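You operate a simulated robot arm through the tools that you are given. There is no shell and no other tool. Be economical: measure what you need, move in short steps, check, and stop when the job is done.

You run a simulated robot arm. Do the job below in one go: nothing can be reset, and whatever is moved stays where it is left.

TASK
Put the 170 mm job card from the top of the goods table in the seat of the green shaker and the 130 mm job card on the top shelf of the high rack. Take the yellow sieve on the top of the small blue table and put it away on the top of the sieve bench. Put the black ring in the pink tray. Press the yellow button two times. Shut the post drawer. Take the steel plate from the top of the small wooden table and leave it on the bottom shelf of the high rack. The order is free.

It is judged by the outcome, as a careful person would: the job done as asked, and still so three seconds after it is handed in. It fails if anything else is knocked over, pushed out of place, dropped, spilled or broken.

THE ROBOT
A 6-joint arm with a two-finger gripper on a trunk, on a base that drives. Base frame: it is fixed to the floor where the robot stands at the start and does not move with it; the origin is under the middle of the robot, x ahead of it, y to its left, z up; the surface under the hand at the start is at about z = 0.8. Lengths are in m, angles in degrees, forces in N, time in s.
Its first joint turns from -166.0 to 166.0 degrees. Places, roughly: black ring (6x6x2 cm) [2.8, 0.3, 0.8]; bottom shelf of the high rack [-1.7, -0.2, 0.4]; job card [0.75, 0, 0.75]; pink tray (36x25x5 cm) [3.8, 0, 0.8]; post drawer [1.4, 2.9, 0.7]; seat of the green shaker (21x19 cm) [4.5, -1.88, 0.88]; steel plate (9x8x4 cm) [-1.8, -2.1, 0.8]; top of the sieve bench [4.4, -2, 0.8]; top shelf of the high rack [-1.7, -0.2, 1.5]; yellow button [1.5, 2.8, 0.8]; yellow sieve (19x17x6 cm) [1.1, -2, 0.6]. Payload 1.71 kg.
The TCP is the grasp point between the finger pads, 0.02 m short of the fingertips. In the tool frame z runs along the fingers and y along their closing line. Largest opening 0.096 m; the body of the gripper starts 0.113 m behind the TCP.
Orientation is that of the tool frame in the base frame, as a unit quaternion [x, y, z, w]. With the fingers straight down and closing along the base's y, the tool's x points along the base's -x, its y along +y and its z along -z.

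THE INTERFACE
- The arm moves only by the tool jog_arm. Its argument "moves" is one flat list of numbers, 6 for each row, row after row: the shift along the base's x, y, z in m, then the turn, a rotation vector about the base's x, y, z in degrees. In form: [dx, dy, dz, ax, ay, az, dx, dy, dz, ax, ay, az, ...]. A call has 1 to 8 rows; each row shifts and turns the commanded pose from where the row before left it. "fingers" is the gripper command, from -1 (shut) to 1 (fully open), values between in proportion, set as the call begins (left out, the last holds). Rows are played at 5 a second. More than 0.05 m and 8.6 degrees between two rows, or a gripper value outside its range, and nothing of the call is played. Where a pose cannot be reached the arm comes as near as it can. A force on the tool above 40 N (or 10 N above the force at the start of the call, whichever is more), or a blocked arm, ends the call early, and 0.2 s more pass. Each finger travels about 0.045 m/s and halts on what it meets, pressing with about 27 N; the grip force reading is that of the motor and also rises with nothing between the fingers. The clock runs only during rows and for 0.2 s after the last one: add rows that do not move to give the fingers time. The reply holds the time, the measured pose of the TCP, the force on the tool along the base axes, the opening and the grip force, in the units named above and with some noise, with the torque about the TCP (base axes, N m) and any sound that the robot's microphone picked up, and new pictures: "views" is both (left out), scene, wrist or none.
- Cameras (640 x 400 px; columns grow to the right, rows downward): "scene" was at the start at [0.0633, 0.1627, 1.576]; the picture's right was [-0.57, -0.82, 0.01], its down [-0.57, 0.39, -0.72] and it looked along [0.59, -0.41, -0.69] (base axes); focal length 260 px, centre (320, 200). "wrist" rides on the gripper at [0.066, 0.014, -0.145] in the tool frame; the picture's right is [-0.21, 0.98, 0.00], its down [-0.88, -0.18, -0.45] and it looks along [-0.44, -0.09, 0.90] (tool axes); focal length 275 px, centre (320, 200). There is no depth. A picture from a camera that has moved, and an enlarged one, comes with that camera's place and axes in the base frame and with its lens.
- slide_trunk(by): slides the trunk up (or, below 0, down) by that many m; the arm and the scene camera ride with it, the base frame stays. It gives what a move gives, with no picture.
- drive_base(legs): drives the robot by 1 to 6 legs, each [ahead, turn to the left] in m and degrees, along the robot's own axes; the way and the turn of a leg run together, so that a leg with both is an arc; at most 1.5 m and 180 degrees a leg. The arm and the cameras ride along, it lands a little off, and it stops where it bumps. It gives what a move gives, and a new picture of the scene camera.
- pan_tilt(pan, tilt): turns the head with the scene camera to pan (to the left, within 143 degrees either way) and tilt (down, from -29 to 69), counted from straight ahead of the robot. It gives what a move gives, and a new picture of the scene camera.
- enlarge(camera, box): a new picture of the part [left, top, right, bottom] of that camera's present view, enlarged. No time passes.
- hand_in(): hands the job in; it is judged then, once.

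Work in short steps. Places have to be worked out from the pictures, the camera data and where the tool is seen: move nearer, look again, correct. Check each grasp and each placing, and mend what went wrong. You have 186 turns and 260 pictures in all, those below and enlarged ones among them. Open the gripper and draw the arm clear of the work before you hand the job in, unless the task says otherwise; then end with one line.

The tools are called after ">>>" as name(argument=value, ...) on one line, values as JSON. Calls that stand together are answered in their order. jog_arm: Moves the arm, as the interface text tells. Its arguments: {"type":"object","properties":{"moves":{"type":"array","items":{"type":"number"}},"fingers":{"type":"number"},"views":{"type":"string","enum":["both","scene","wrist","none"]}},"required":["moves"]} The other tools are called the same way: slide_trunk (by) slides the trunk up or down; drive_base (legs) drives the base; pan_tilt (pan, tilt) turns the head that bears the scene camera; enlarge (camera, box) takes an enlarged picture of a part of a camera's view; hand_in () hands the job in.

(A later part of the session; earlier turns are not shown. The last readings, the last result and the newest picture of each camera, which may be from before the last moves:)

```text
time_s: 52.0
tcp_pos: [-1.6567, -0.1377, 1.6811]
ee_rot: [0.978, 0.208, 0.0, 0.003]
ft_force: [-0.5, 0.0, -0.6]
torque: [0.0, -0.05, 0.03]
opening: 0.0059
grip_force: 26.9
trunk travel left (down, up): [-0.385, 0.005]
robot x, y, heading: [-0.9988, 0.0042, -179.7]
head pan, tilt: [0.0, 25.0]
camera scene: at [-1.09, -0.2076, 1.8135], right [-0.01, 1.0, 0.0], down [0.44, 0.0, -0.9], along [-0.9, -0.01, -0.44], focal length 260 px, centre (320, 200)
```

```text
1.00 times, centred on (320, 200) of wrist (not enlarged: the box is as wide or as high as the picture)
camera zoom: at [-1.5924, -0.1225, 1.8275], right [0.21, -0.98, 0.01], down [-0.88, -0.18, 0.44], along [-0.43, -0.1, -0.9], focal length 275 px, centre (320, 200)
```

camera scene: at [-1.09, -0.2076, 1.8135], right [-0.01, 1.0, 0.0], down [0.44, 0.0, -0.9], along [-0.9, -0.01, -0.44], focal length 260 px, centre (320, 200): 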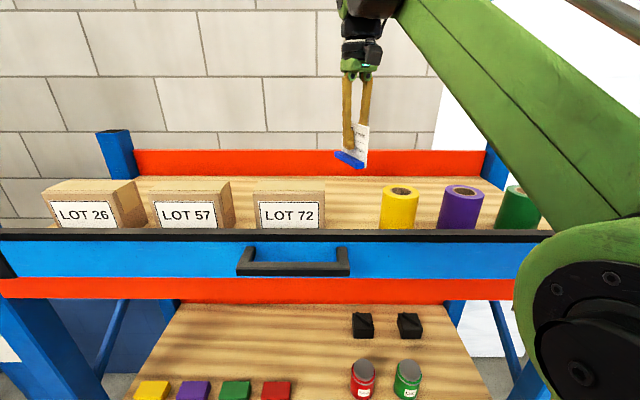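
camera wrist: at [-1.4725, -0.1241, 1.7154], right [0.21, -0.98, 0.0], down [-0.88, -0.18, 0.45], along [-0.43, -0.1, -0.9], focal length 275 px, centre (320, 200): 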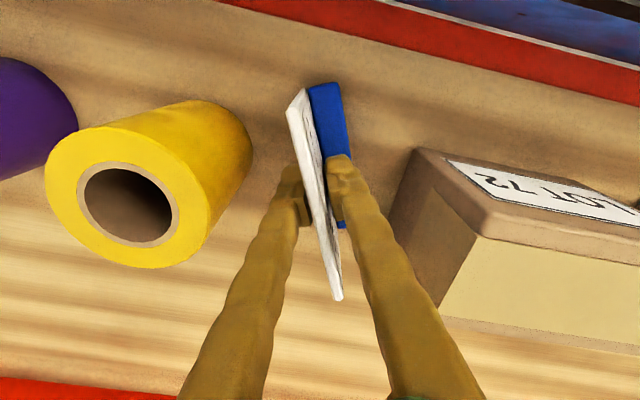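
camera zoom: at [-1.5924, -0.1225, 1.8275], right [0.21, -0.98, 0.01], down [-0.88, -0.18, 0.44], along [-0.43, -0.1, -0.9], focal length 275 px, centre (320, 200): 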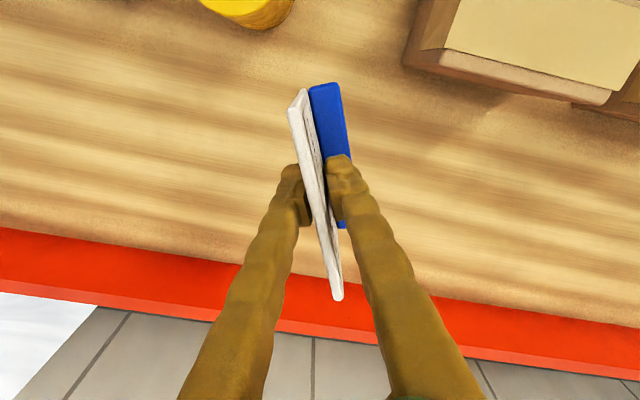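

The rear strip (x -1.60 to -1.86) is clear. I move the card over its middle and start tilting it about the bar line so its back turns downward.

>>> jog_arm(moves=[-0.035, 0, 0, 0, 0, 0, -0.035, 0, 0, 0, 0, 0, 0, 0, 0, -7.6, -3.2, 0, 0, 0, 0, -7.6, -3.2, 0, 0, 0, 0, -7.6, -3.2, 0, 0, 0, 0, -7.6, -3.2, 0, 0, 0, 0, 0, 0, 0])

```text
time_s: 53.6
tcp_pos: [-1.683, -0.1367, 1.6986]
ee_rot: [0.938, 0.198, 0.042, 0.28]
ft_force: [0.8, -0.4, 0.4]
torque: [0.06, 0.14, -0.07]
opening: 0.0062
grip_force: 27.4
trunk travel left (down, up): [-0.385, 0.005]
robot x, y, heading: [-1.001, 0.0023, -179.7]
head pan, tilt: [0.0, 25.0]
camera scene: at [-1.0663, -0.2071, 1.8147], right [-0.01, 1.0, 0.0], down [0.43, 0.0, -0.91], along [-0.91, -0.01, -0.43], focal length 260 px, centre (320, 200)
camera wrist: at [-1.6461, -0.0482, 1.8274], right [0.15, -0.83, 0.54], down [-0.95, 0.02, 0.3], along [-0.26, -0.56, -0.79], focal length 275 px, centre (320, 200)
```

scene: 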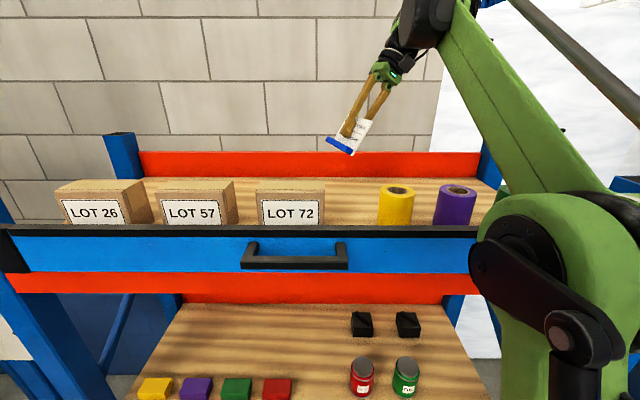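
wrist: 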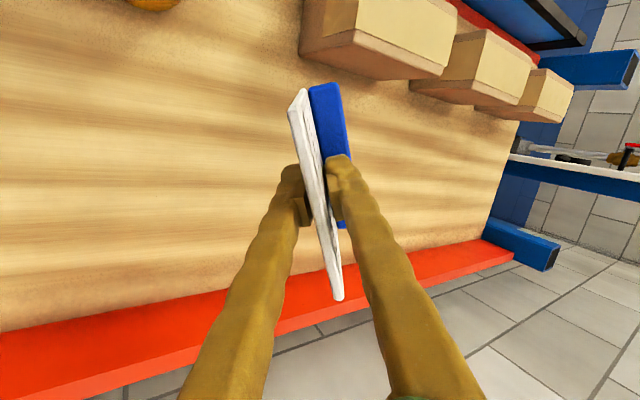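

Tilted 32° fine (the raised mast sways a bit after moves). I tilt 26° more and wait for it to settle.

>>> jog_arm(moves=[0, 0, -0.02, -7.6, -3.2, 0, 0, 0, -0.02, -7.6, -3.2, 0, 0, 0, -0.02, -7.6, -3.2, 0, 0, 0, 0, 0, 0, 0, 0, 0, 0, 0, 0, 0, 0, 0, 0, 0, 0, 0])

```text
time_s: 55.0
tcp_pos: [-1.6901, -0.1368, 1.6375]
ee_rot: [0.858, 0.179, 0.081, 0.474]
ft_force: [1.6, 1.0, 0.6]
torque: [0.05, 0.09, -0.09]
opening: 0.0062
grip_force: 26.8
trunk travel left (down, up): [-0.385, 0.005]
robot x, y, heading: [-1.0044, 0.0043, -179.7]
head pan, tilt: [0.0, 25.0]
camera scene: at [-1.0745, -0.2073, 1.8143], right [-0.01, 1.0, 0.0], down [0.43, 0.0, -0.9], along [-0.9, -0.01, -0.43], focal length 260 px, centre (320, 200)
camera wrist: at [-1.6716, -0.0038, 1.7255], right [0.03, -0.55, 0.83], down [-0.99, 0.1, 0.11], along [-0.15, -0.83, -0.55], focal length 275 px, centre (320, 200)
```

scene: 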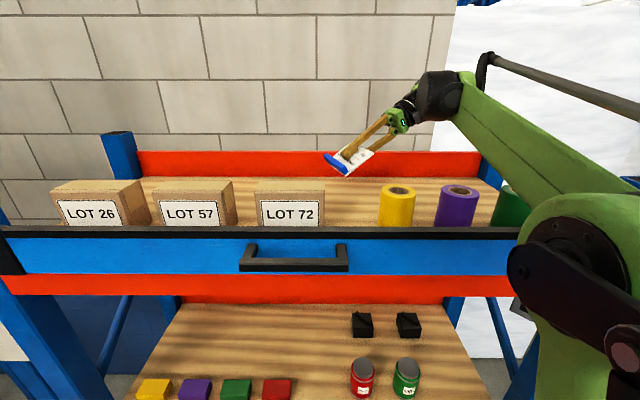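
wrist: 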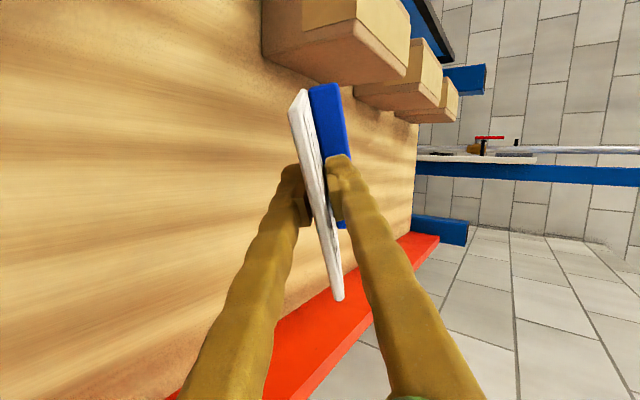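

Tilt is now 58°. I shift back 4 cm to clear the boxes and lower to 1.555.

>>> jog_arm(moves=[-0.02, 0, 0, 0, 0, 0, -0.02, 0, -0.02, 0, 0, 0, 0, 0, -0.03, 0, 0, 0, 0, 0, -0.02, 0, 0, 0, 0, 0, 0, 0, 0, 0, 0, 0, 0, 0, 0, 0])

```text
time_s: 56.4
tcp_pos: [-1.751, -0.1361, 1.5572]
ee_rot: [0.858, 0.176, 0.086, 0.475]
ft_force: [-1.9, -0.3, -2.0]
torque: [-0.08, -0.15, 0.19]
opening: 0.006
grip_force: 26.9
trunk travel left (down, up): [-0.385, 0.005]
robot x, y, heading: [-1.0023, 0.0056, -179.8]
head pan, tilt: [0.0, 25.0]
camera scene: at [-1.0937, -0.2075, 1.8134], right [-0.01, 1.0, 0.0], down [0.44, 0.0, -0.9], along [-0.9, -0.01, -0.44], focal length 260 px, centre (320, 200)
camera wrist: at [-1.7337, -0.0036, 1.6463], right [0.03, -0.56, 0.83], down [-0.99, 0.1, 0.1], along [-0.14, -0.83, -0.55], focal length 275 px, centre (320, 200)
```

scene: 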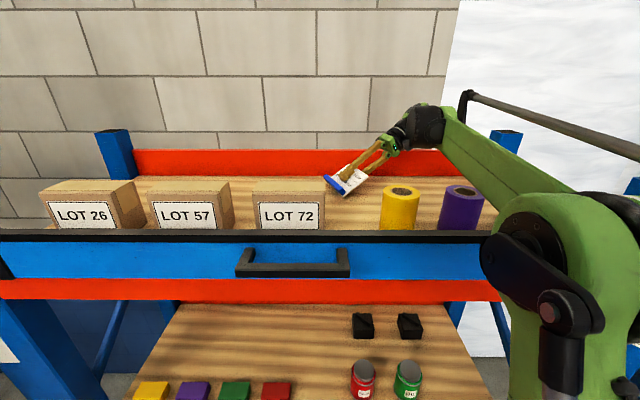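
wrist: 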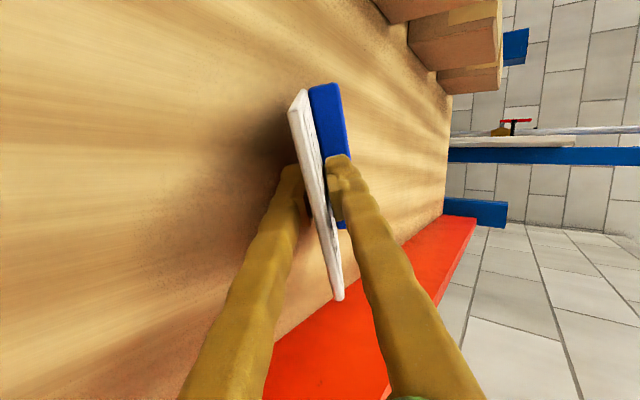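

Position good. I tilt 15° more while lowering, then ease down until it touches.

>>> jog_arm(moves=[0, 0, 0, -7.2, -3, 0, 0, 0, -0.01, -7.2, -3, 0, 0, 0, -0.008, 0, 0, 0, 0, 0, -0.005, 0, 0, 0, 0, 0, 0, 0, 0, 0, 0, 0, 0, 0, 0, 0])

```text
time_s: 58.0
tcp_pos: [-1.7287, -0.1486, 1.5753]
ee_rot: [0.788, 0.159, 0.099, 0.587]
ft_force: [-0.2, -0.4, -1.2]
torque: [0.03, -0.03, 0.03]
opening: 0.006
grip_force: 27.0
out of reach, approached as far as the arm can: row 2
trunk travel left (down, up): [-0.385, 0.005]
robot x, y, heading: [-1.0038, 0.0065, -179.3]
head pan, tilt: [0.0, 25.0]
stopped in row 6: the arm was blocked; the commanded pose is now the measured one
camera scene: at [-1.0521, -0.207, 1.8166], right [-0.01, 1.0, 0.0], down [0.42, 0.0, -0.91], along [-0.91, -0.01, -0.42], focal length 260 px, centre (320, 200)
camera wrist: at [-1.7167, 0.0015, 1.6287], right [-0.06, -0.33, 0.94], down [-0.99, 0.12, -0.02], along [-0.11, -0.94, -0.34], focal length 275 px, centre (320, 200)
```

scene: 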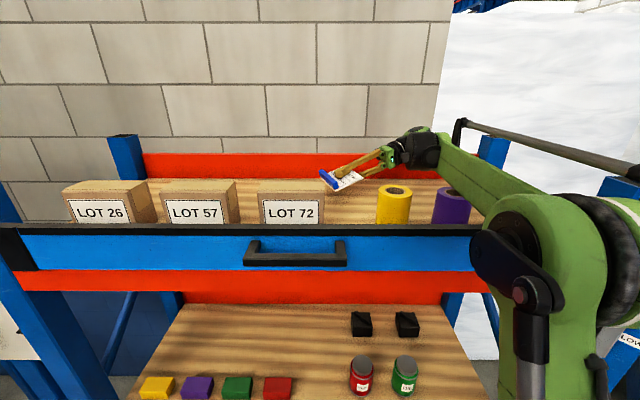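
wrist: 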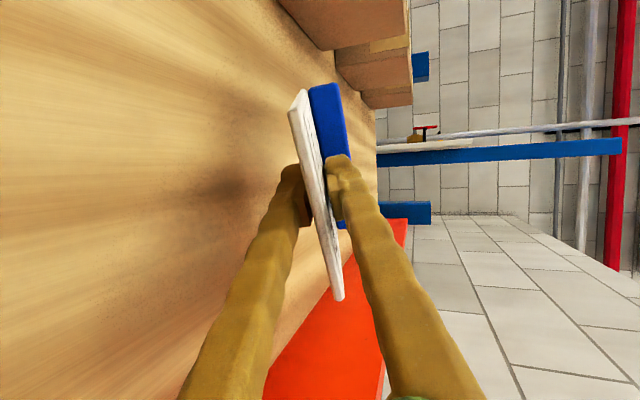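

The arm was blocked, probably forearm near the board or a tape. I tilt back to about 50° so the wrist stays higher, then lower again.

>>> jog_arm(moves=[0, 0, 0.02, 7.6, 3.2, 0, 0, 0, 0.01, 7.6, 3.2, 0, 0, 0, 0, 7.6, 3.2, 0, 0, 0, -0.01, 0, 0, 0, 0, 0, -0.01, 0, 0, 0, 0, 0, 0, 0, 0, 0, 0, 0, 0, 0, 0, 0, 0, 0, 0, 0, 0, 0])

>>> enlarge(camera="scene", box=[300, 110, 540, 260])

```text
time_s: 59.8
tcp_pos: [-1.7558, -0.1506, 1.5606]
ee_rot: [0.894, 0.182, 0.068, 0.405]
ft_force: [-1.5, -0.1, -2.1]
torque: [-0.1, -0.18, 0.14]
opening: 0.0061
grip_force: 27.1
trunk travel left (down, up): [-0.385, 0.005]
robot x, y, heading: [-0.9996, 0.0083, -179.6]
head pan, tilt: [0.0, 25.0]
camera scene: at [-1.099, -0.2075, 1.8128], right [-0.01, 1.0, 0.0], down [0.44, 0.0, -0.9], along [-0.9, -0.01, -0.44], focal length 260 px, centre (320, 200)
camera wrist: at [-1.7314, -0.032, 1.6658], right [0.07, -0.67, 0.74], down [-0.98, 0.09, 0.18], along [-0.18, -0.74, -0.65], focal length 275 px, centre (320, 200)
```

scene: 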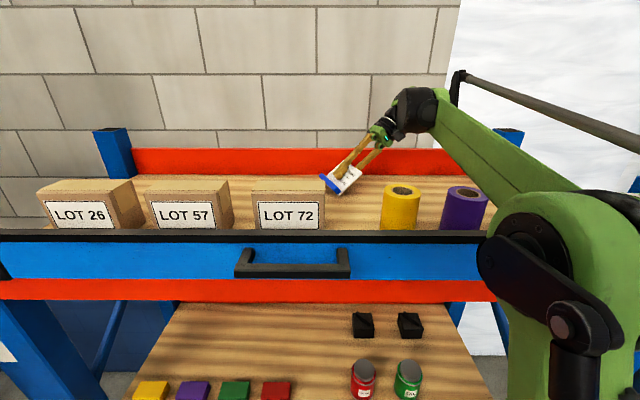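
wrist: 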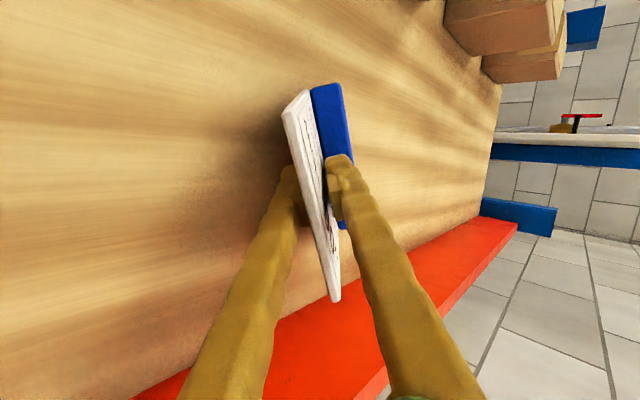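

```text
2.67 times, centred on (420, 185) of scene
camera zoom: at [-1.099, -0.2075, 1.8128], right [-0.01, 1.0, 0.0], down [0.44, 0.0, -0.9], along [-0.9, -0.01, -0.44], focal length 693 px, centre (53, 240)
```

zoom: 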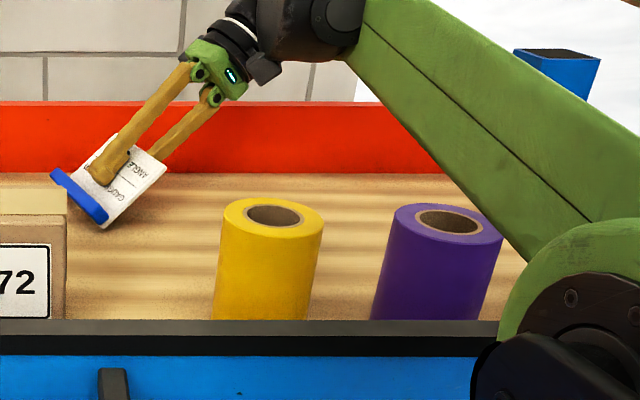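

Tapes and boxes are in place. The card is close to the shelf, so I lower in small steps.

>>> jog_arm(moves=[0, 0, -0.006, 0, 0, 0, 0, 0, -0.006, 0, 0, 0, 0, 0, -0.005, 0, 0, 0, 0, 0, 0, 0, 0, 0, 0, 0, 0, 0, 0, 0], views="wrist")

```text
time_s: 61.0
tcp_pos: [-1.7391, -0.1486, 1.5502]
ee_rot: [0.893, 0.184, 0.064, 0.405]
ft_force: [-7.5, 0.0, 27.7]
torque: [-0.8, -0.5, -0.28]
opening: 0.0059
grip_force: 27.0
trunk travel left (down, up): [-0.385, 0.005]
robot x, y, heading: [-1.0012, 0.005, -179.4]
head pan, tilt: [0.0, 25.0]
camera wrist: at [-1.714, -0.0311, 1.6563], right [0.08, -0.67, 0.74], down [-0.98, 0.09, 0.19], along [-0.19, -0.74, -0.65], focal length 275 px, centre (320, 200)
```

wrist: 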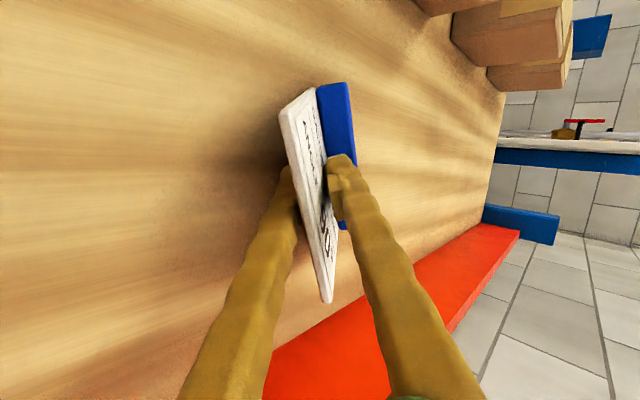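

Touchdown (28 N up). I ease the load, open a little, then draw back along the tool axis.

>>> jog_arm(moves=[0, 0, 0.004, 0, 0, 0, 0, 0, 0, 0, 0, 0, 0, 0, 0, 0, 0, 0, 0, 0, 0, 0, 0, 0], fingers=-0.55, views="wrist")

>>> jog_arm(moves=[-0.005, 0.014, 0.013, 0, 0, 0, -0.005, 0.014, 0.013, 0, 0, 0, -0.01, 0.028, 0.027, 0, 0, 0, -0.01, 0.028, 0.027, 0, 0, 0, 0, 0, 0.04, 0, 0, 0, 0, 0, 0, 0, 0, 0])

```text
time_s: 62.0
tcp_pos: [-1.7395, -0.1493, 1.5546]
ee_rot: [0.894, 0.184, 0.064, 0.404]
ft_force: [-0.5, 0.3, -0.3]
torque: [0.01, -0.04, -0.02]
opening: 0.022
grip_force: 0.4
trunk travel left (down, up): [-0.385, 0.005]
robot x, y, heading: [-1.0035, 0.0031, -179.6]
head pan, tilt: [0.0, 25.0]
camera wrist: at [-1.7145, -0.0319, 1.6596], right [0.08, -0.67, 0.74], down [-0.98, 0.09, 0.19], along [-0.19, -0.74, -0.65], focal length 275 px, centre (320, 200)
```

wrist: 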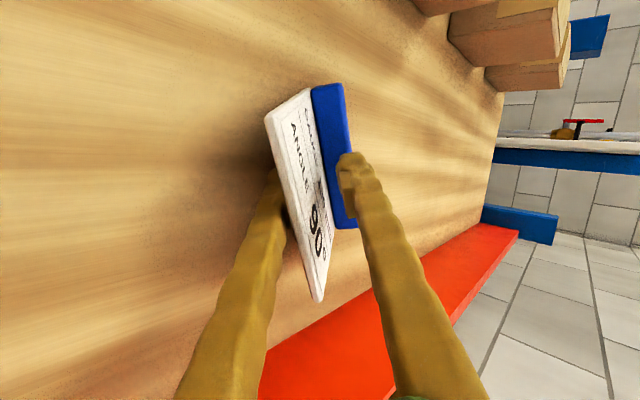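

```text
time_s: 63.4
tcp_pos: [-1.7685, -0.0678, 1.6741]
ee_rot: [0.894, 0.185, 0.064, 0.404]
ft_force: [0.3, -0.3, -0.2]
torque: [0.0, 0.01, 0.01]
opening: 0.0215
grip_force: 0.0
trunk travel left (down, up): [-0.385, 0.005]
robot x, y, heading: [-0.9999, 0.0044, -179.6]
head pan, tilt: [0.0, 25.0]
camera scene: at [-1.0897, -0.2079, 1.8135], right [-0.01, 1.0, 0.0], down [0.44, 0.0, -0.9], along [-0.9, -0.01, -0.44], focal length 260 px, centre (320, 200)
camera wrist: at [-1.7425, 0.051, 1.7789], right [0.08, -0.67, 0.74], down [-0.98, 0.09, 0.19], along [-0.19, -0.74, -0.65], focal length 275 px, centre (320, 200)
```

scene: 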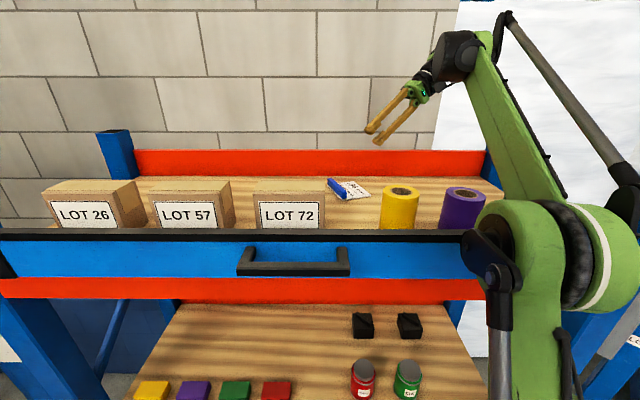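
wrist: 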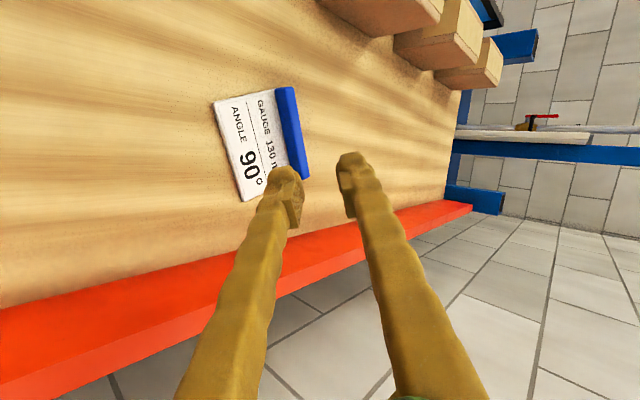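

The card lies flat on the top shelf. I raise and straighten the hand, then back away.

>>> jog_arm(moves=[0, 0, 0.03, 7.6, 3.2, 0, 0, 0, 0.02, 7.6, 3.2, 0, 0, 0, 0.01, 7.6, 3.2, 0, 0, 0, 0, 7.6, 3.2, 0, 0, 0, 0, 7.6, 3.2, 0, 0, 0, 0, 6, 2.5, 0, 0, 0, 0, 0, 0, 0], views="none")

>>> drive_base(legs=[[-0.55, 0]])

```text
time_s: 65.0
tcp_pos: [-1.7548, -0.0671, 1.6852]
ee_rot: [0.978, 0.208, -0.007, 0.008]
ft_force: [1.0, 1.2, 0.6]
torque: [0.02, 0.09, -0.05]
opening: 0.0216
grip_force: 0.1
out of reach, approached as far as the arm can: row 1, 2, 3
trunk travel left (down, up): [-0.385, 0.005]
robot x, y, heading: [-0.9978, 0.0027, -179.5]
head pan, tilt: [0.0, 25.0]
```

```text
time_s: 69.2
tcp_pos: [-1.1479, -0.0693, 1.7039]
ee_rot: [0.976, 0.216, -0.018, 0.006]
ft_force: [0.5, -0.1, 1.2]
torque: [0.01, 0.12, -0.01]
opening: 0.0215
grip_force: 0.1
trunk travel left (down, up): [-0.385, 0.005]
robot x, y, heading: [-0.4378, 0.0141, -178.8]
head pan, tilt: [0.0, 25.0]
camera scene: at [-0.4595, -0.1998, 1.816], right [-0.02, 1.0, 0.0], down [0.4, 0.01, -0.92], along [-0.92, -0.02, -0.4], focal length 260 px, centre (320, 200)
```

scene: 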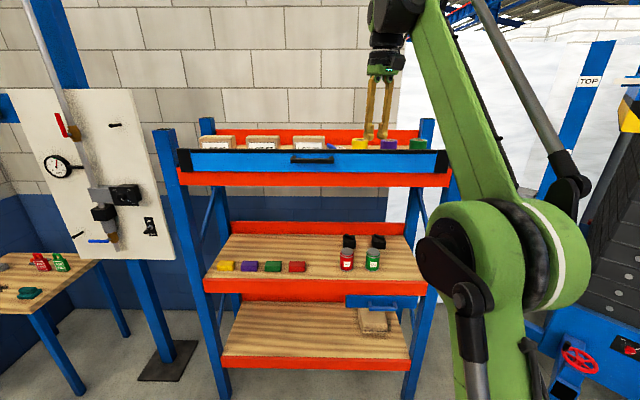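

Rack is in order. I lower the trunk, tuck the hand, and prepare to go to the small wooden table.

>>> slide_trunk(by=-0.21)

>>> jog_arm(moves=[0.025, 0, -0.04, 0, 0, -8, 0.025, 0, -0.04, 0, 0, -8, 0.025, 0, -0.04, 0, 0, -8, 0.025, 0, -0.04, 0, 0, 0, 0.025, 0, -0.04, 0, 0, 0, 0.025, 0, -0.04, 0, 0, 0, 0.0, 0, -0.04, 0, 0, 0, 0, 0, 0, 0, 0, 0], fingers=1, views="none")

>>> drive_base(legs=[[0, 80], [1.45, 0], [0.1, -50]])

```text
time_s: 71.5
tcp_pos: [-1.1888, -0.0698, 1.4752]
ee_rot: [0.977, 0.215, -0.006, 0.009]
ft_force: [2.9, -0.2, 1.6]
torque: [0.0, 0.49, -0.02]
opening: 0.0215
grip_force: 0.1
trunk travel left (down, up): [-0.175, 0.215]
robot x, y, heading: [-0.4379, 0.0113, -178.7]
head pan, tilt: [0.0, 25.0]
```

```text
time_s: 73.3
tcp_pos: [-1.0368, -0.0704, 1.1992]
ee_rot: [1.0, 0.007, -0.009, 0.007]
ft_force: [1.0, 0.6, -0.2]
torque: [0.03, 0.04, 0.01]
opening: 0.0961
grip_force: 0.1
trunk travel left (down, up): [-0.175, 0.215]
robot x, y, heading: [-0.4344, 0.0086, -178.7]
head pan, tilt: [0.0, 25.0]
```

```text
time_s: 91.7
tcp_pos: [-1.1613, -1.8717, 1.2019]
ee_rot: [0.962, 0.274, -0.008, 0.009]
ft_force: [-0.1, 0.4, -0.1]
torque: [0.03, 0.01, 0.0]
opening: 0.0959
grip_force: 0.1
trunk travel left (down, up): [-0.175, 0.215]
robot x, y, heading: [-0.6948, -1.4964, -147.9]
head pan, tilt: [0.0, 25.0]
camera scene: at [-0.6547, -1.7197, 1.6036], right [-0.53, 0.85, 0.0], down [0.37, 0.23, -0.9], along [-0.76, -0.48, -0.44], focal length 260 px, centre (320, 200)
```

scene: 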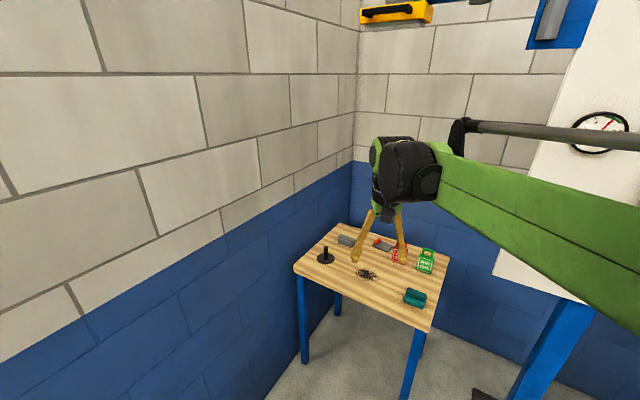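

I enlarge the table to find the steel plate.

>>> enlarge(camera="scene", box=[285, 215, 461, 325])

>>> enlarge(camera="wrist", box=[0, 0, 640, 400])

```text
3.64 times, centred on (373, 270) of scene
camera zoom: at [-0.6547, -1.7197, 1.6036], right [-0.53, 0.85, 0.0], down [0.37, 0.23, -0.9], along [-0.76, -0.48, -0.44], focal length 946 px, centre (127, -54)
```

zoom: 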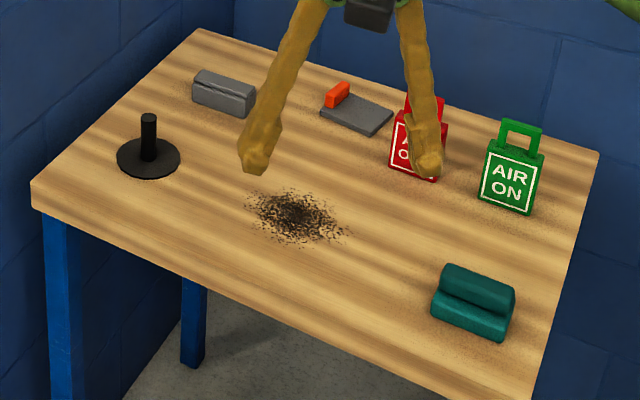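

```text
1.00 times, centred on (320, 200) of wrist (not enlarged: the box is as wide or as high as the picture)
camera zoom: at [-1.098, -1.8448, 1.3469], right [0.34, -0.94, 0.02], down [-0.84, -0.3, 0.46], along [-0.43, -0.17, -0.89], focal length 275 px, centre (320, 200)
```

zoom: 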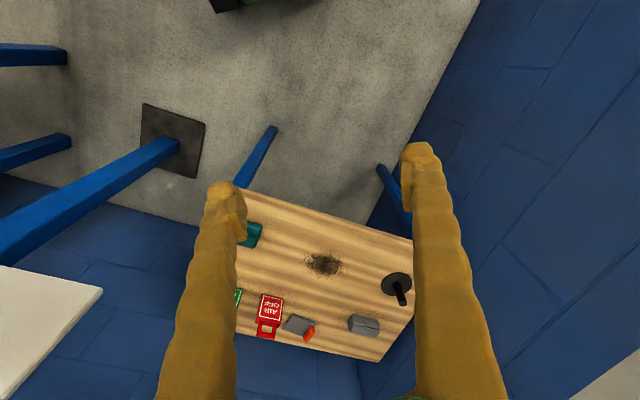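

The steel plate with an orange grip tab is at about (-1.74, -2.025). I need to get closer: to about (-0.92, -1.72), facing it.

>>> drive_base(legs=[[0, 13], [0.32, 0], [0, -25]])

>>> pan_tilt(pan=0, tilt=40)

>>> enlarge(camera="scene", box=[200, 120, 440, 270])

```text
time_s: 97.4
tcp_pos: [-1.431, -1.9959, 1.2101]
ee_rot: [0.983, 0.181, -0.017, 0.009]
ft_force: [-0.2, 0.1, 0.3]
torque: [0.03, 0.01, 0.03]
opening: 0.096
grip_force: 0.0
trunk travel left (down, up): [-0.175, 0.215]
robot x, y, heading: [-0.9141, -1.73, -159.0]
head pan, tilt: [0.0, 25.0]
camera scene: at [-0.9199, -1.9521, 1.6035], right [-0.36, 0.93, 0.0], down [0.41, 0.16, -0.9], along [-0.84, -0.32, -0.44], focal length 260 px, centre (320, 200)
```

scene: 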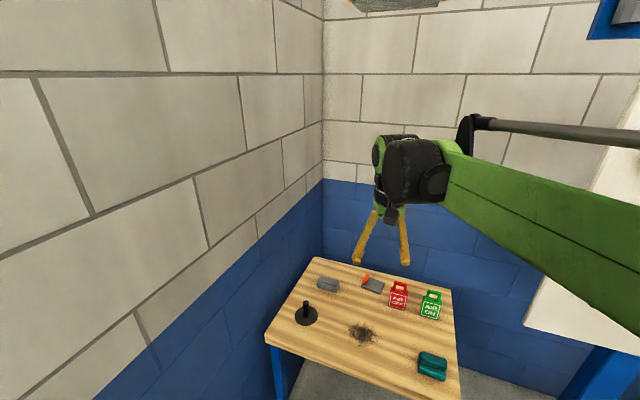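

```text
time_s: 98.2
tcp_pos: [-1.4115, -1.9888, 1.2193]
ee_rot: [0.983, 0.181, -0.025, 0.012]
ft_force: [2.5, 0.5, 0.9]
torque: [-0.04, 0.2, -0.02]
opening: 0.0963
grip_force: 0.1
trunk travel left (down, up): [-0.175, 0.215]
robot x, y, heading: [-0.9175, -1.726, -159.0]
head pan, tilt: [0.0, 40.0]
camera scene: at [-0.9071, -1.9471, 1.5807], right [-0.36, 0.93, 0.0], down [0.61, 0.23, -0.76], along [-0.71, -0.27, -0.65], focal length 260 px, centre (320, 200)
```

scene: 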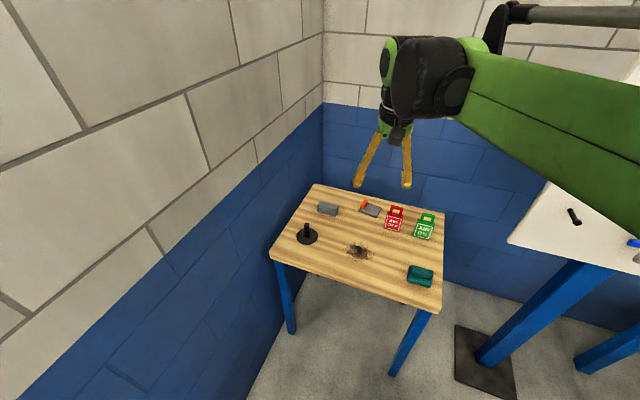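

```text
2.67 times, centred on (320, 195) of scene
camera zoom: at [-0.9071, -1.9471, 1.5807], right [-0.36, 0.93, 0.0], down [0.61, 0.23, -0.76], along [-0.71, -0.27, -0.65], focal length 693 px, centre (320, 213)
```

zoom: 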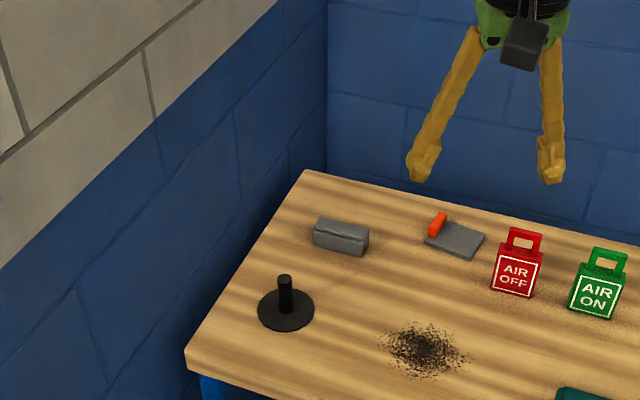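

The orange tab runs along x at about (-1.768, -2.07), top about z 0.84. I go over it and turn the fingers to close along y.

>>> jog_arm(moves=[-0.04, -0.01, -0.02, 0, 0, -7, -0.04, -0.01, -0.02, 0, 0, -7, -0.04, -0.01, -0.02, 0, 0, -7, -0.04, -0.01, -0.02, 0, 0, 0, -0.04, -0.01, -0.02, 0, 0, 0, -0.04, -0.01, -0.02, 0, 0, 0, -0.04, -0.01, -0.02, 0, 0, 0, -0.04, -0.01, -0.02, 0, 0, 0], fingers=0.1, views="none")

>>> jog_arm(moves=[-0.03, 0, -0.04, 0, 0, 0, 0, 0, -0.04, 0, 0, 0, 0, 0, 0, 0, 0, 0, 0, 0, 0, 0, 0, 0])

```text
time_s: 100.0
tcp_pos: [-1.731, -2.0673, 1.0561]
ee_rot: [1.0, -0.002, -0.025, 0.006]
ft_force: [0.8, 0.6, 0.2]
torque: [-0.02, 0.1, 0.01]
opening: 0.0529
grip_force: 0.1
trunk travel left (down, up): [-0.175, 0.215]
robot x, y, heading: [-0.9135, -1.7286, -158.8]
head pan, tilt: [0.0, 40.0]
```

```text
time_s: 101.0
tcp_pos: [-1.7652, -2.0669, 0.9758]
ee_rot: [1.0, -0.001, -0.024, 0.006]
ft_force: [0.0, -0.6, 0.0]
torque: [-0.01, 0.04, 0.0]
opening: 0.0528
grip_force: 0.0
trunk travel left (down, up): [-0.175, 0.215]
robot x, y, heading: [-0.9134, -1.7199, -158.6]
head pan, tilt: [0.0, 40.0]
camera scene: at [-0.9129, -1.9493, 1.5804], right [-0.36, 0.93, 0.0], down [0.61, 0.24, -0.76], along [-0.71, -0.27, -0.65], focal length 260 px, centre (320, 200)
camera wrist: at [-1.6934, -2.0802, 1.1187], right [-0.21, -0.98, 0.02], down [-0.85, 0.19, 0.49], along [-0.48, 0.08, -0.87], focal length 275 px, centre (320, 200)
```

scene: 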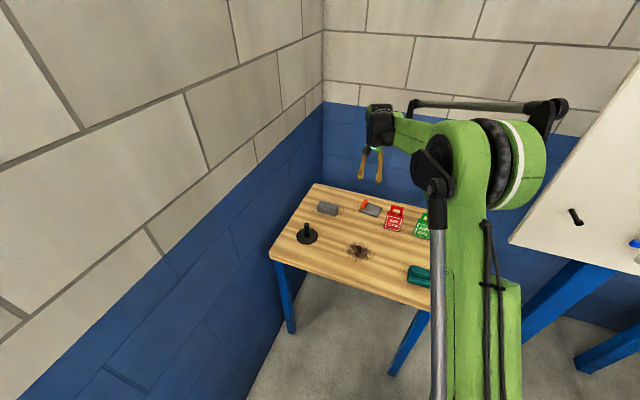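
wrist: 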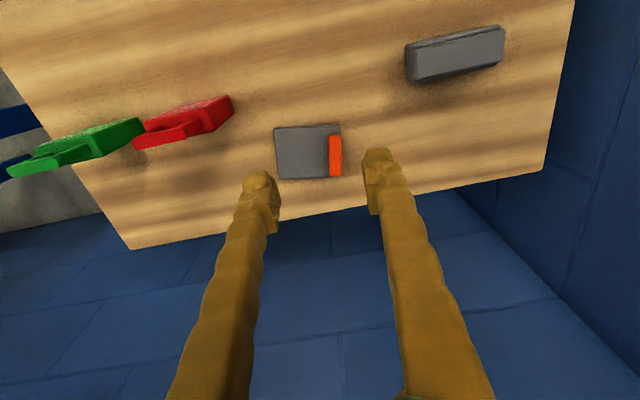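

The wrist view refines the tab to about (-1.795, -2.081). I correct, remove the tilt and lower to 0.91.

>>> jog_arm(moves=[-0.02, -0.008, -0.02, 0, -2.7, 0, -0.01, -0.006, -0.025, 0, 0, 0, 0, 0, -0.02, 0, 0, 0, 0, 0, 0, 0, 0, 0, 0, 0, 0, 0, 0, 0], views="wrist")

```text
time_s: 102.2
tcp_pos: [-1.7932, -2.0829, 0.91]
ee_rot: [1.0, -0.001, -0.001, 0.006]
ft_force: [-0.4, -0.3, 0.2]
torque: [0.0, 0.0, 0.04]
opening: 0.0527
grip_force: 0.1
trunk travel left (down, up): [-0.175, 0.215]
robot x, y, heading: [-0.9145, -1.7257, -158.8]
head pan, tilt: [0.0, 40.0]
camera wrist: at [-1.7277, -2.095, 1.0574], right [-0.21, -0.98, 0.01], down [-0.87, 0.19, 0.44], along [-0.44, 0.08, -0.9], focal length 275 px, centre (320, 200)
```

wrist: 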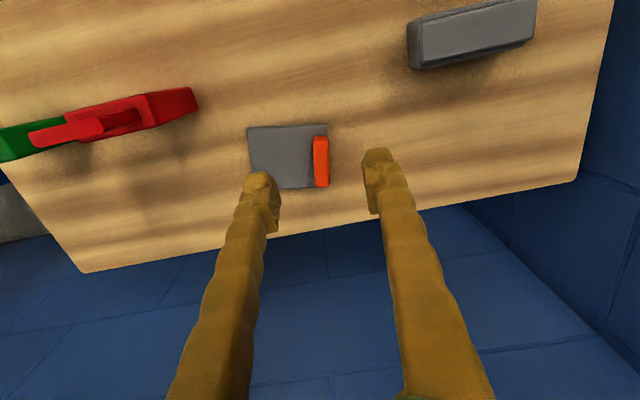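

Tab confirmed at (-1.80, -2.083). I lower to 0.85, then check.

>>> jog_arm(moves=[-0.004, 0, -0.03, 0, 0, 0, 0, 0, -0.025, 0, 0, 0, 0, 0, -0.008, 0, 0, 0, 0, 0, 0, 0, 0, 0], views="wrist")

```text
time_s: 103.2
tcp_pos: [-1.7954, -2.0789, 0.8485]
ee_rot: [1.0, -0.002, 0.0, 0.006]
ft_force: [0.4, -0.2, -0.4]
torque: [0.01, -0.01, -0.01]
opening: 0.0525
grip_force: 0.1
trunk travel left (down, up): [-0.175, 0.215]
robot x, y, heading: [-0.9136, -1.7241, -158.8]
head pan, tilt: [0.0, 40.0]
camera wrist: at [-1.7302, -2.0935, 0.9948], right [-0.21, -0.98, 0.01], down [-0.87, 0.19, 0.44], along [-0.44, 0.08, -0.9], focal length 275 px, centre (320, 200)
```

wrist: 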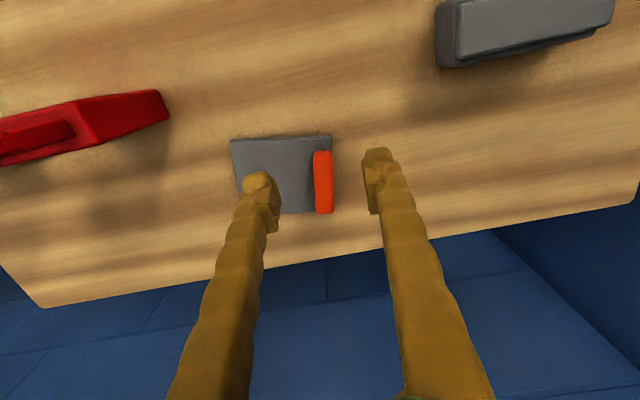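

Straddling the tab. I lower 8 mm and close.

>>> jog_arm(moves=[0, -0.002, -0.004, 0, 0, 0, 0, 0, -0.004, 0, 0, 0, 0, 0, 0, 0, 0, 0], views="none")

>>> jog_arm(moves=[0, 0, 0, 0, 0, 0, 0, 0, 0, 0, 0, 0, 0, 0, 0, 0, 0, 0, 0, 0, 0, 0, 0, 0, 0, 0, 0, 0, 0, 0], fingers=-1, views="wrist")

```text
time_s: 104.0
tcp_pos: [-1.7968, -2.0833, 0.8413]
ee_rot: [1.0, -0.001, -0.001, 0.006]
ft_force: [-0.5, 0.7, -0.1]
torque: [0.0, 0.01, 0.0]
opening: 0.0525
grip_force: 0.1
trunk travel left (down, up): [-0.175, 0.215]
robot x, y, heading: [-0.9167, -1.7241, -159.0]
head pan, tilt: [0.0, 40.0]
```

```text
time_s: 105.2
tcp_pos: [-1.7973, -2.0843, 0.8418]
ee_rot: [1.0, -0.002, -0.001, 0.006]
ft_force: [-0.4, 0.1, 0.7]
torque: [0.02, 0.02, -0.04]
opening: 0.0
grip_force: 26.1
trunk travel left (down, up): [-0.175, 0.215]
robot x, y, heading: [-0.9153, -1.721, -158.8]
head pan, tilt: [0.0, 40.0]
camera wrist: at [-1.7315, -2.0957, 0.9874], right [-0.21, -0.98, 0.01], down [-0.87, 0.19, 0.44], along [-0.44, 0.08, -0.9], focal length 275 px, centre (320, 200)
```

wrist: 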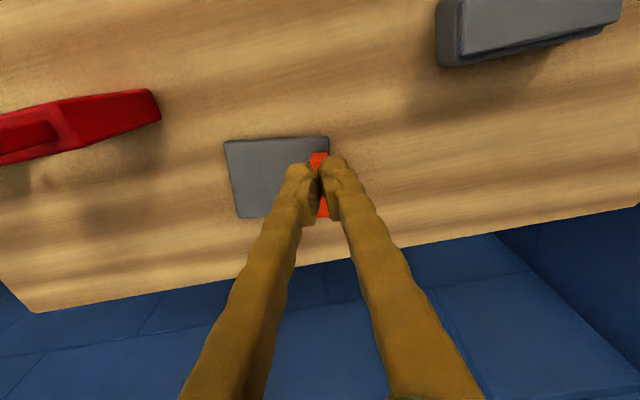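

Closed on nothing, so the tab is lower than thought. I reopen and lower further, watching the force.

>>> jog_arm(moves=[0, 0, 0, 0, 0, 0, 0, 0, 0, 0, 0, 0, 0, 0, 0, 0, 0, 0, 0, 0, -0.008, 0, 0, 0, 0, 0, -0.008, 0, 0, 0, 0, 0, 0, 0, 0, 0], fingers=0, views="wrist")

```text
time_s: 106.6
tcp_pos: [-1.7982, -2.0846, 0.8265]
ee_rot: [1.0, -0.002, 0.0, 0.006]
ft_force: [0.0, -0.9, -0.7]
torque: [-0.01, 0.02, -0.01]
opening: 0.048
grip_force: 0.1
trunk travel left (down, up): [-0.175, 0.215]
robot x, y, heading: [-0.9137, -1.7221, -158.9]
head pan, tilt: [0.0, 40.0]
camera wrist: at [-1.7328, -2.0966, 0.9712], right [-0.21, -0.98, 0.01], down [-0.87, 0.19, 0.44], along [-0.44, 0.08, -0.9], focal length 275 px, centre (320, 200)
```

wrist: 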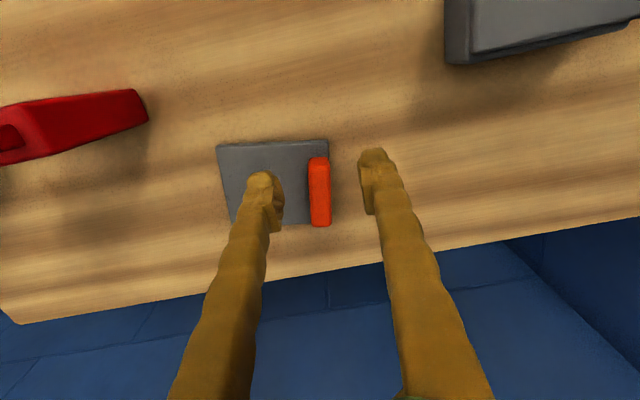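

Still free. I lower another 12 mm.

>>> jog_arm(moves=[0, 0, -0.006, 0, 0, 0, 0, 0, -0.006, 0, 0, 0, 0, 0, 0, 0, 0, 0], views="wrist")

```text
time_s: 107.4
tcp_pos: [-1.7976, -2.0861, 0.8145]
ee_rot: [1.0, -0.001, -0.002, 0.006]
ft_force: [-0.2, 0.9, -0.9]
torque: [0.02, -0.01, 0.03]
opening: 0.0482
grip_force: 0.1
trunk travel left (down, up): [-0.175, 0.215]
robot x, y, heading: [-0.9124, -1.7239, -159.2]
head pan, tilt: [0.0, 40.0]
camera wrist: at [-1.7327, -2.0975, 0.9604], right [-0.21, -0.98, 0.01], down [-0.87, 0.19, 0.44], along [-0.44, 0.08, -0.9], focal length 275 px, centre (320, 200)
```

wrist: 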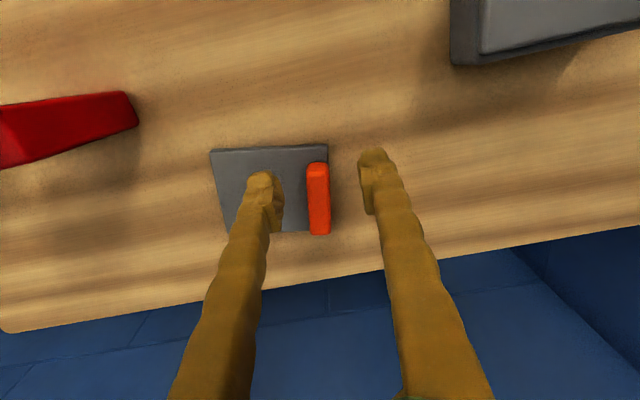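

I lower 8 mm more and close.

>>> jog_arm(moves=[0, 0, -0.004, 0, 0, 0, 0, 0, -0.004, 0, 0, 0, 0, 0, 0, 0, 0, 0], views="none")

>>> jog_arm(moves=[0, 0, 0, 0, 0, 0, 0, 0, 0, 0, 0, 0, 0, 0, 0, 0, 0, 0, 0, 0, 0, 0, 0, 0, 0, 0, 0, 0, 0, 0], fingers=-1, views="wrist")

```text
time_s: 108.2
tcp_pos: [-1.7996, -2.0849, 0.806]
ee_rot: [1.0, -0.001, -0.001, 0.006]
ft_force: [0.2, 0.4, 0.3]
torque: [0.0, -0.01, 0.02]
opening: 0.048
grip_force: 0.0
trunk travel left (down, up): [-0.175, 0.215]
robot x, y, heading: [-0.9171, -1.7237, -158.7]
head pan, tilt: [0.0, 40.0]
```

```text
time_s: 109.4
tcp_pos: [-1.7982, -2.0854, 0.8055]
ee_rot: [1.0, -0.002, -0.001, 0.006]
ft_force: [1.0, -0.4, 0.0]
torque: [0.01, -0.01, -0.07]
opening: 0.0152
grip_force: 27.1
trunk travel left (down, up): [-0.175, 0.215]
robot x, y, heading: [-0.9161, -1.7267, -159.1]
head pan, tilt: [0.0, 40.0]
camera wrist: at [-1.7328, -2.097, 0.952], right [-0.21, -0.98, 0.01], down [-0.87, 0.19, 0.44], along [-0.44, 0.08, -0.9], focal length 275 px, centre (320, 200)
```

wrist: 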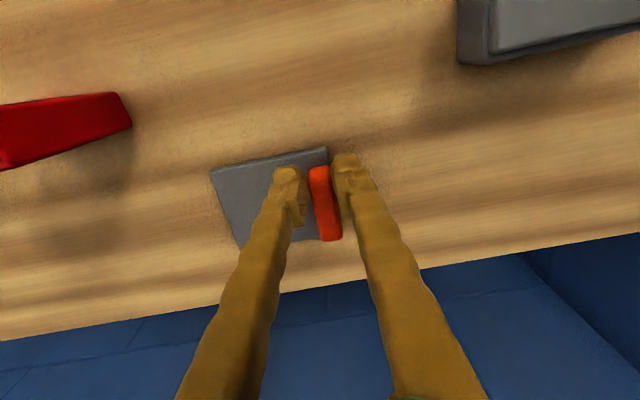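

Gripped (15 mm) but probably just by the tips; I open a bit, go 7 mm deeper and close again.

>>> jog_arm(moves=[0, 0, 0, 0, 0, 0, 0, 0, 0, 0, 0, 0, -0.004, 0, -0.004, 0, 0, 0, 0, 0, -0.003, 0, 0, 0, 0, 0, 0, 0, 0, 0], fingers=-0.35, views="none")

>>> jog_arm(moves=[0, 0, 0, 0, 0, 0, 0, 0, 0, 0, 0, 0, 0, 0, 0, 0, 0, 0, 0, 0, 0, 0, 0, 0], fingers=-1, views="wrist")

```text
time_s: 110.6
tcp_pos: [-1.8008, -2.0854, 0.7983]
ee_rot: [1.0, -0.002, -0.001, 0.006]
ft_force: [-0.4, 0.9, 0.1]
torque: [-0.02, -0.01, 0.0]
opening: 0.0313
grip_force: 0.1
trunk travel left (down, up): [-0.175, 0.215]
robot x, y, heading: [-0.9148, -1.7242, -158.9]
head pan, tilt: [0.0, 40.0]
```

```text
time_s: 111.6
tcp_pos: [-1.8019, -2.0849, 0.7995]
ee_rot: [1.0, -0.002, -0.001, 0.005]
ft_force: [0.4, 0.4, -0.6]
torque: [0.01, 0.01, -0.05]
opening: 0.0149
grip_force: 26.5
trunk travel left (down, up): [-0.175, 0.215]
robot x, y, heading: [-0.9134, -1.7271, -159.0]
head pan, tilt: [0.0, 40.0]
camera wrist: at [-1.7363, -2.0973, 0.9455], right [-0.21, -0.98, 0.01], down [-0.87, 0.19, 0.44], along [-0.44, 0.08, -0.9], focal length 275 px, centre (320, 200)
```

wrist: 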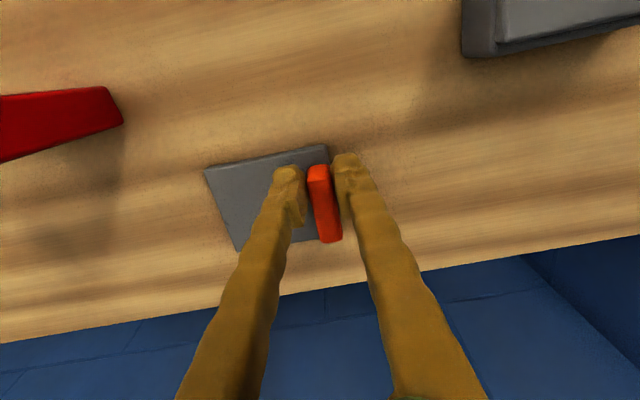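

Grip is firm. I lift slowly.

>>> jog_arm(moves=[0, 0, 0.01, 0, 0, 0, 0, 0, 0.02, 0, 0, 0, 0, 0, 0.04, 0, 0, 0, 0, 0, 0.05, 0, 0, 0, 0, 0, 0.05, 0, 0, 0, 0, 0, 0.05, 0, 0, 0, 0, 0, 0.05, 0, 0, 0, 0, 0, 0, 0, 0, 0])

```text
time_s: 113.4
tcp_pos: [-1.8007, -2.0853, 1.0676]
ee_rot: [1.0, -0.002, -0.001, 0.007]
ft_force: [-0.1, 0.1, -4.2]
torque: [-0.1, -0.02, 0.02]
opening: 0.0151
grip_force: 27.0
trunk travel left (down, up): [-0.175, 0.215]
robot x, y, heading: [-0.9144, -1.7242, -159.2]
head pan, tilt: [0.0, 40.0]
camera scene: at [-0.913, -1.9494, 1.5803], right [-0.36, 0.93, 0.0], down [0.61, 0.24, -0.76], along [-0.7, -0.27, -0.65], focal length 260 px, centre (320, 200)
camera wrist: at [-1.7356, -2.098, 1.2135], right [-0.21, -0.98, 0.01], down [-0.87, 0.19, 0.44], along [-0.44, 0.08, -0.9], focal length 275 px, centre (320, 200)
```

scene: 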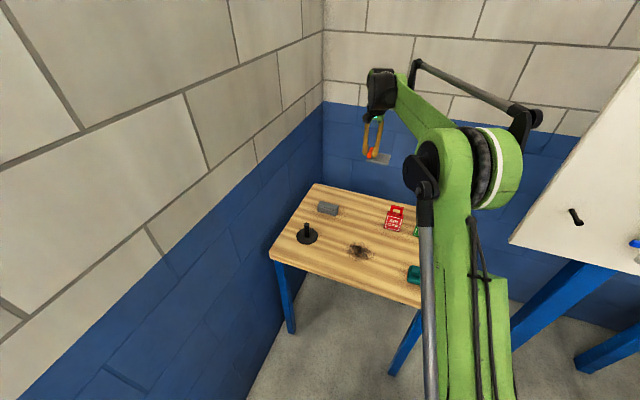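
wrist: 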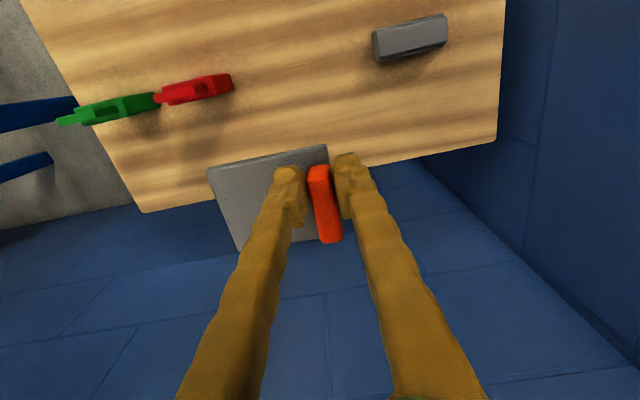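

Plate is held (about 0.4 kg). I draw it in and drive to the front of the rack.

>>> jog_arm(moves=[0.045, 0.012, 0.01, 0, 0, 0, 0.045, 0.012, 0.01, 0, 0, 0, 0.045, 0.012, 0.01, 0, 0, 0, 0.045, 0.012, 0.01, 0, 0, 0, 0.045, 0.012, 0.01, 0, 0, 0, 0.045, 0.012, 0.01, 0, 0, 0, 0.045, 0.012, 0, 0, 0, 0, 0, 0, 0, 0, 0, 0], views="none")

>>> drive_base(legs=[[-0.5, 0], [0, -96], [1.1, 0], [0, 75]])

```text
time_s: 115.2
tcp_pos: [-1.4831, -2.0023, 1.1291]
ee_rot: [1.0, -0.002, -0.002, 0.006]
ft_force: [1.3, 0.3, -3.6]
torque: [-0.12, 0.02, -0.02]
opening: 0.015
grip_force: 26.8
trunk travel left (down, up): [-0.175, 0.215]
robot x, y, heading: [-0.9162, -1.7221, -158.9]
head pan, tilt: [0.0, 40.0]
```

```text
time_s: 137.4
tcp_pos: [-1.313, -0.4831, 1.13]
ee_rot: [0.974, -0.226, -0.002, 0.005]
ft_force: [-0.6, 0.0, -3.6]
torque: [-0.09, -0.02, 0.0]
opening: 0.0152
grip_force: 27.0
trunk travel left (down, up): [-0.175, 0.215]
robot x, y, heading: [-0.6772, -0.4778, 175.1]
head pan, tilt: [0.0, 40.0]
camera scene: at [-0.7746, -0.6832, 1.5803], right [0.08, 1.0, 0.0], down [0.65, -0.05, -0.76], along [-0.75, 0.06, -0.65], focal length 260 px, centre (320, 200)
```

scene: 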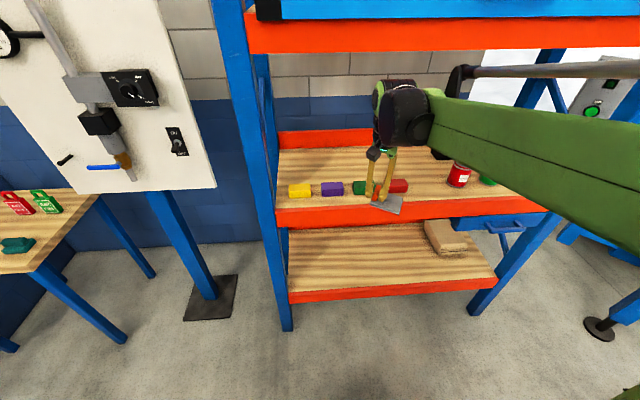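

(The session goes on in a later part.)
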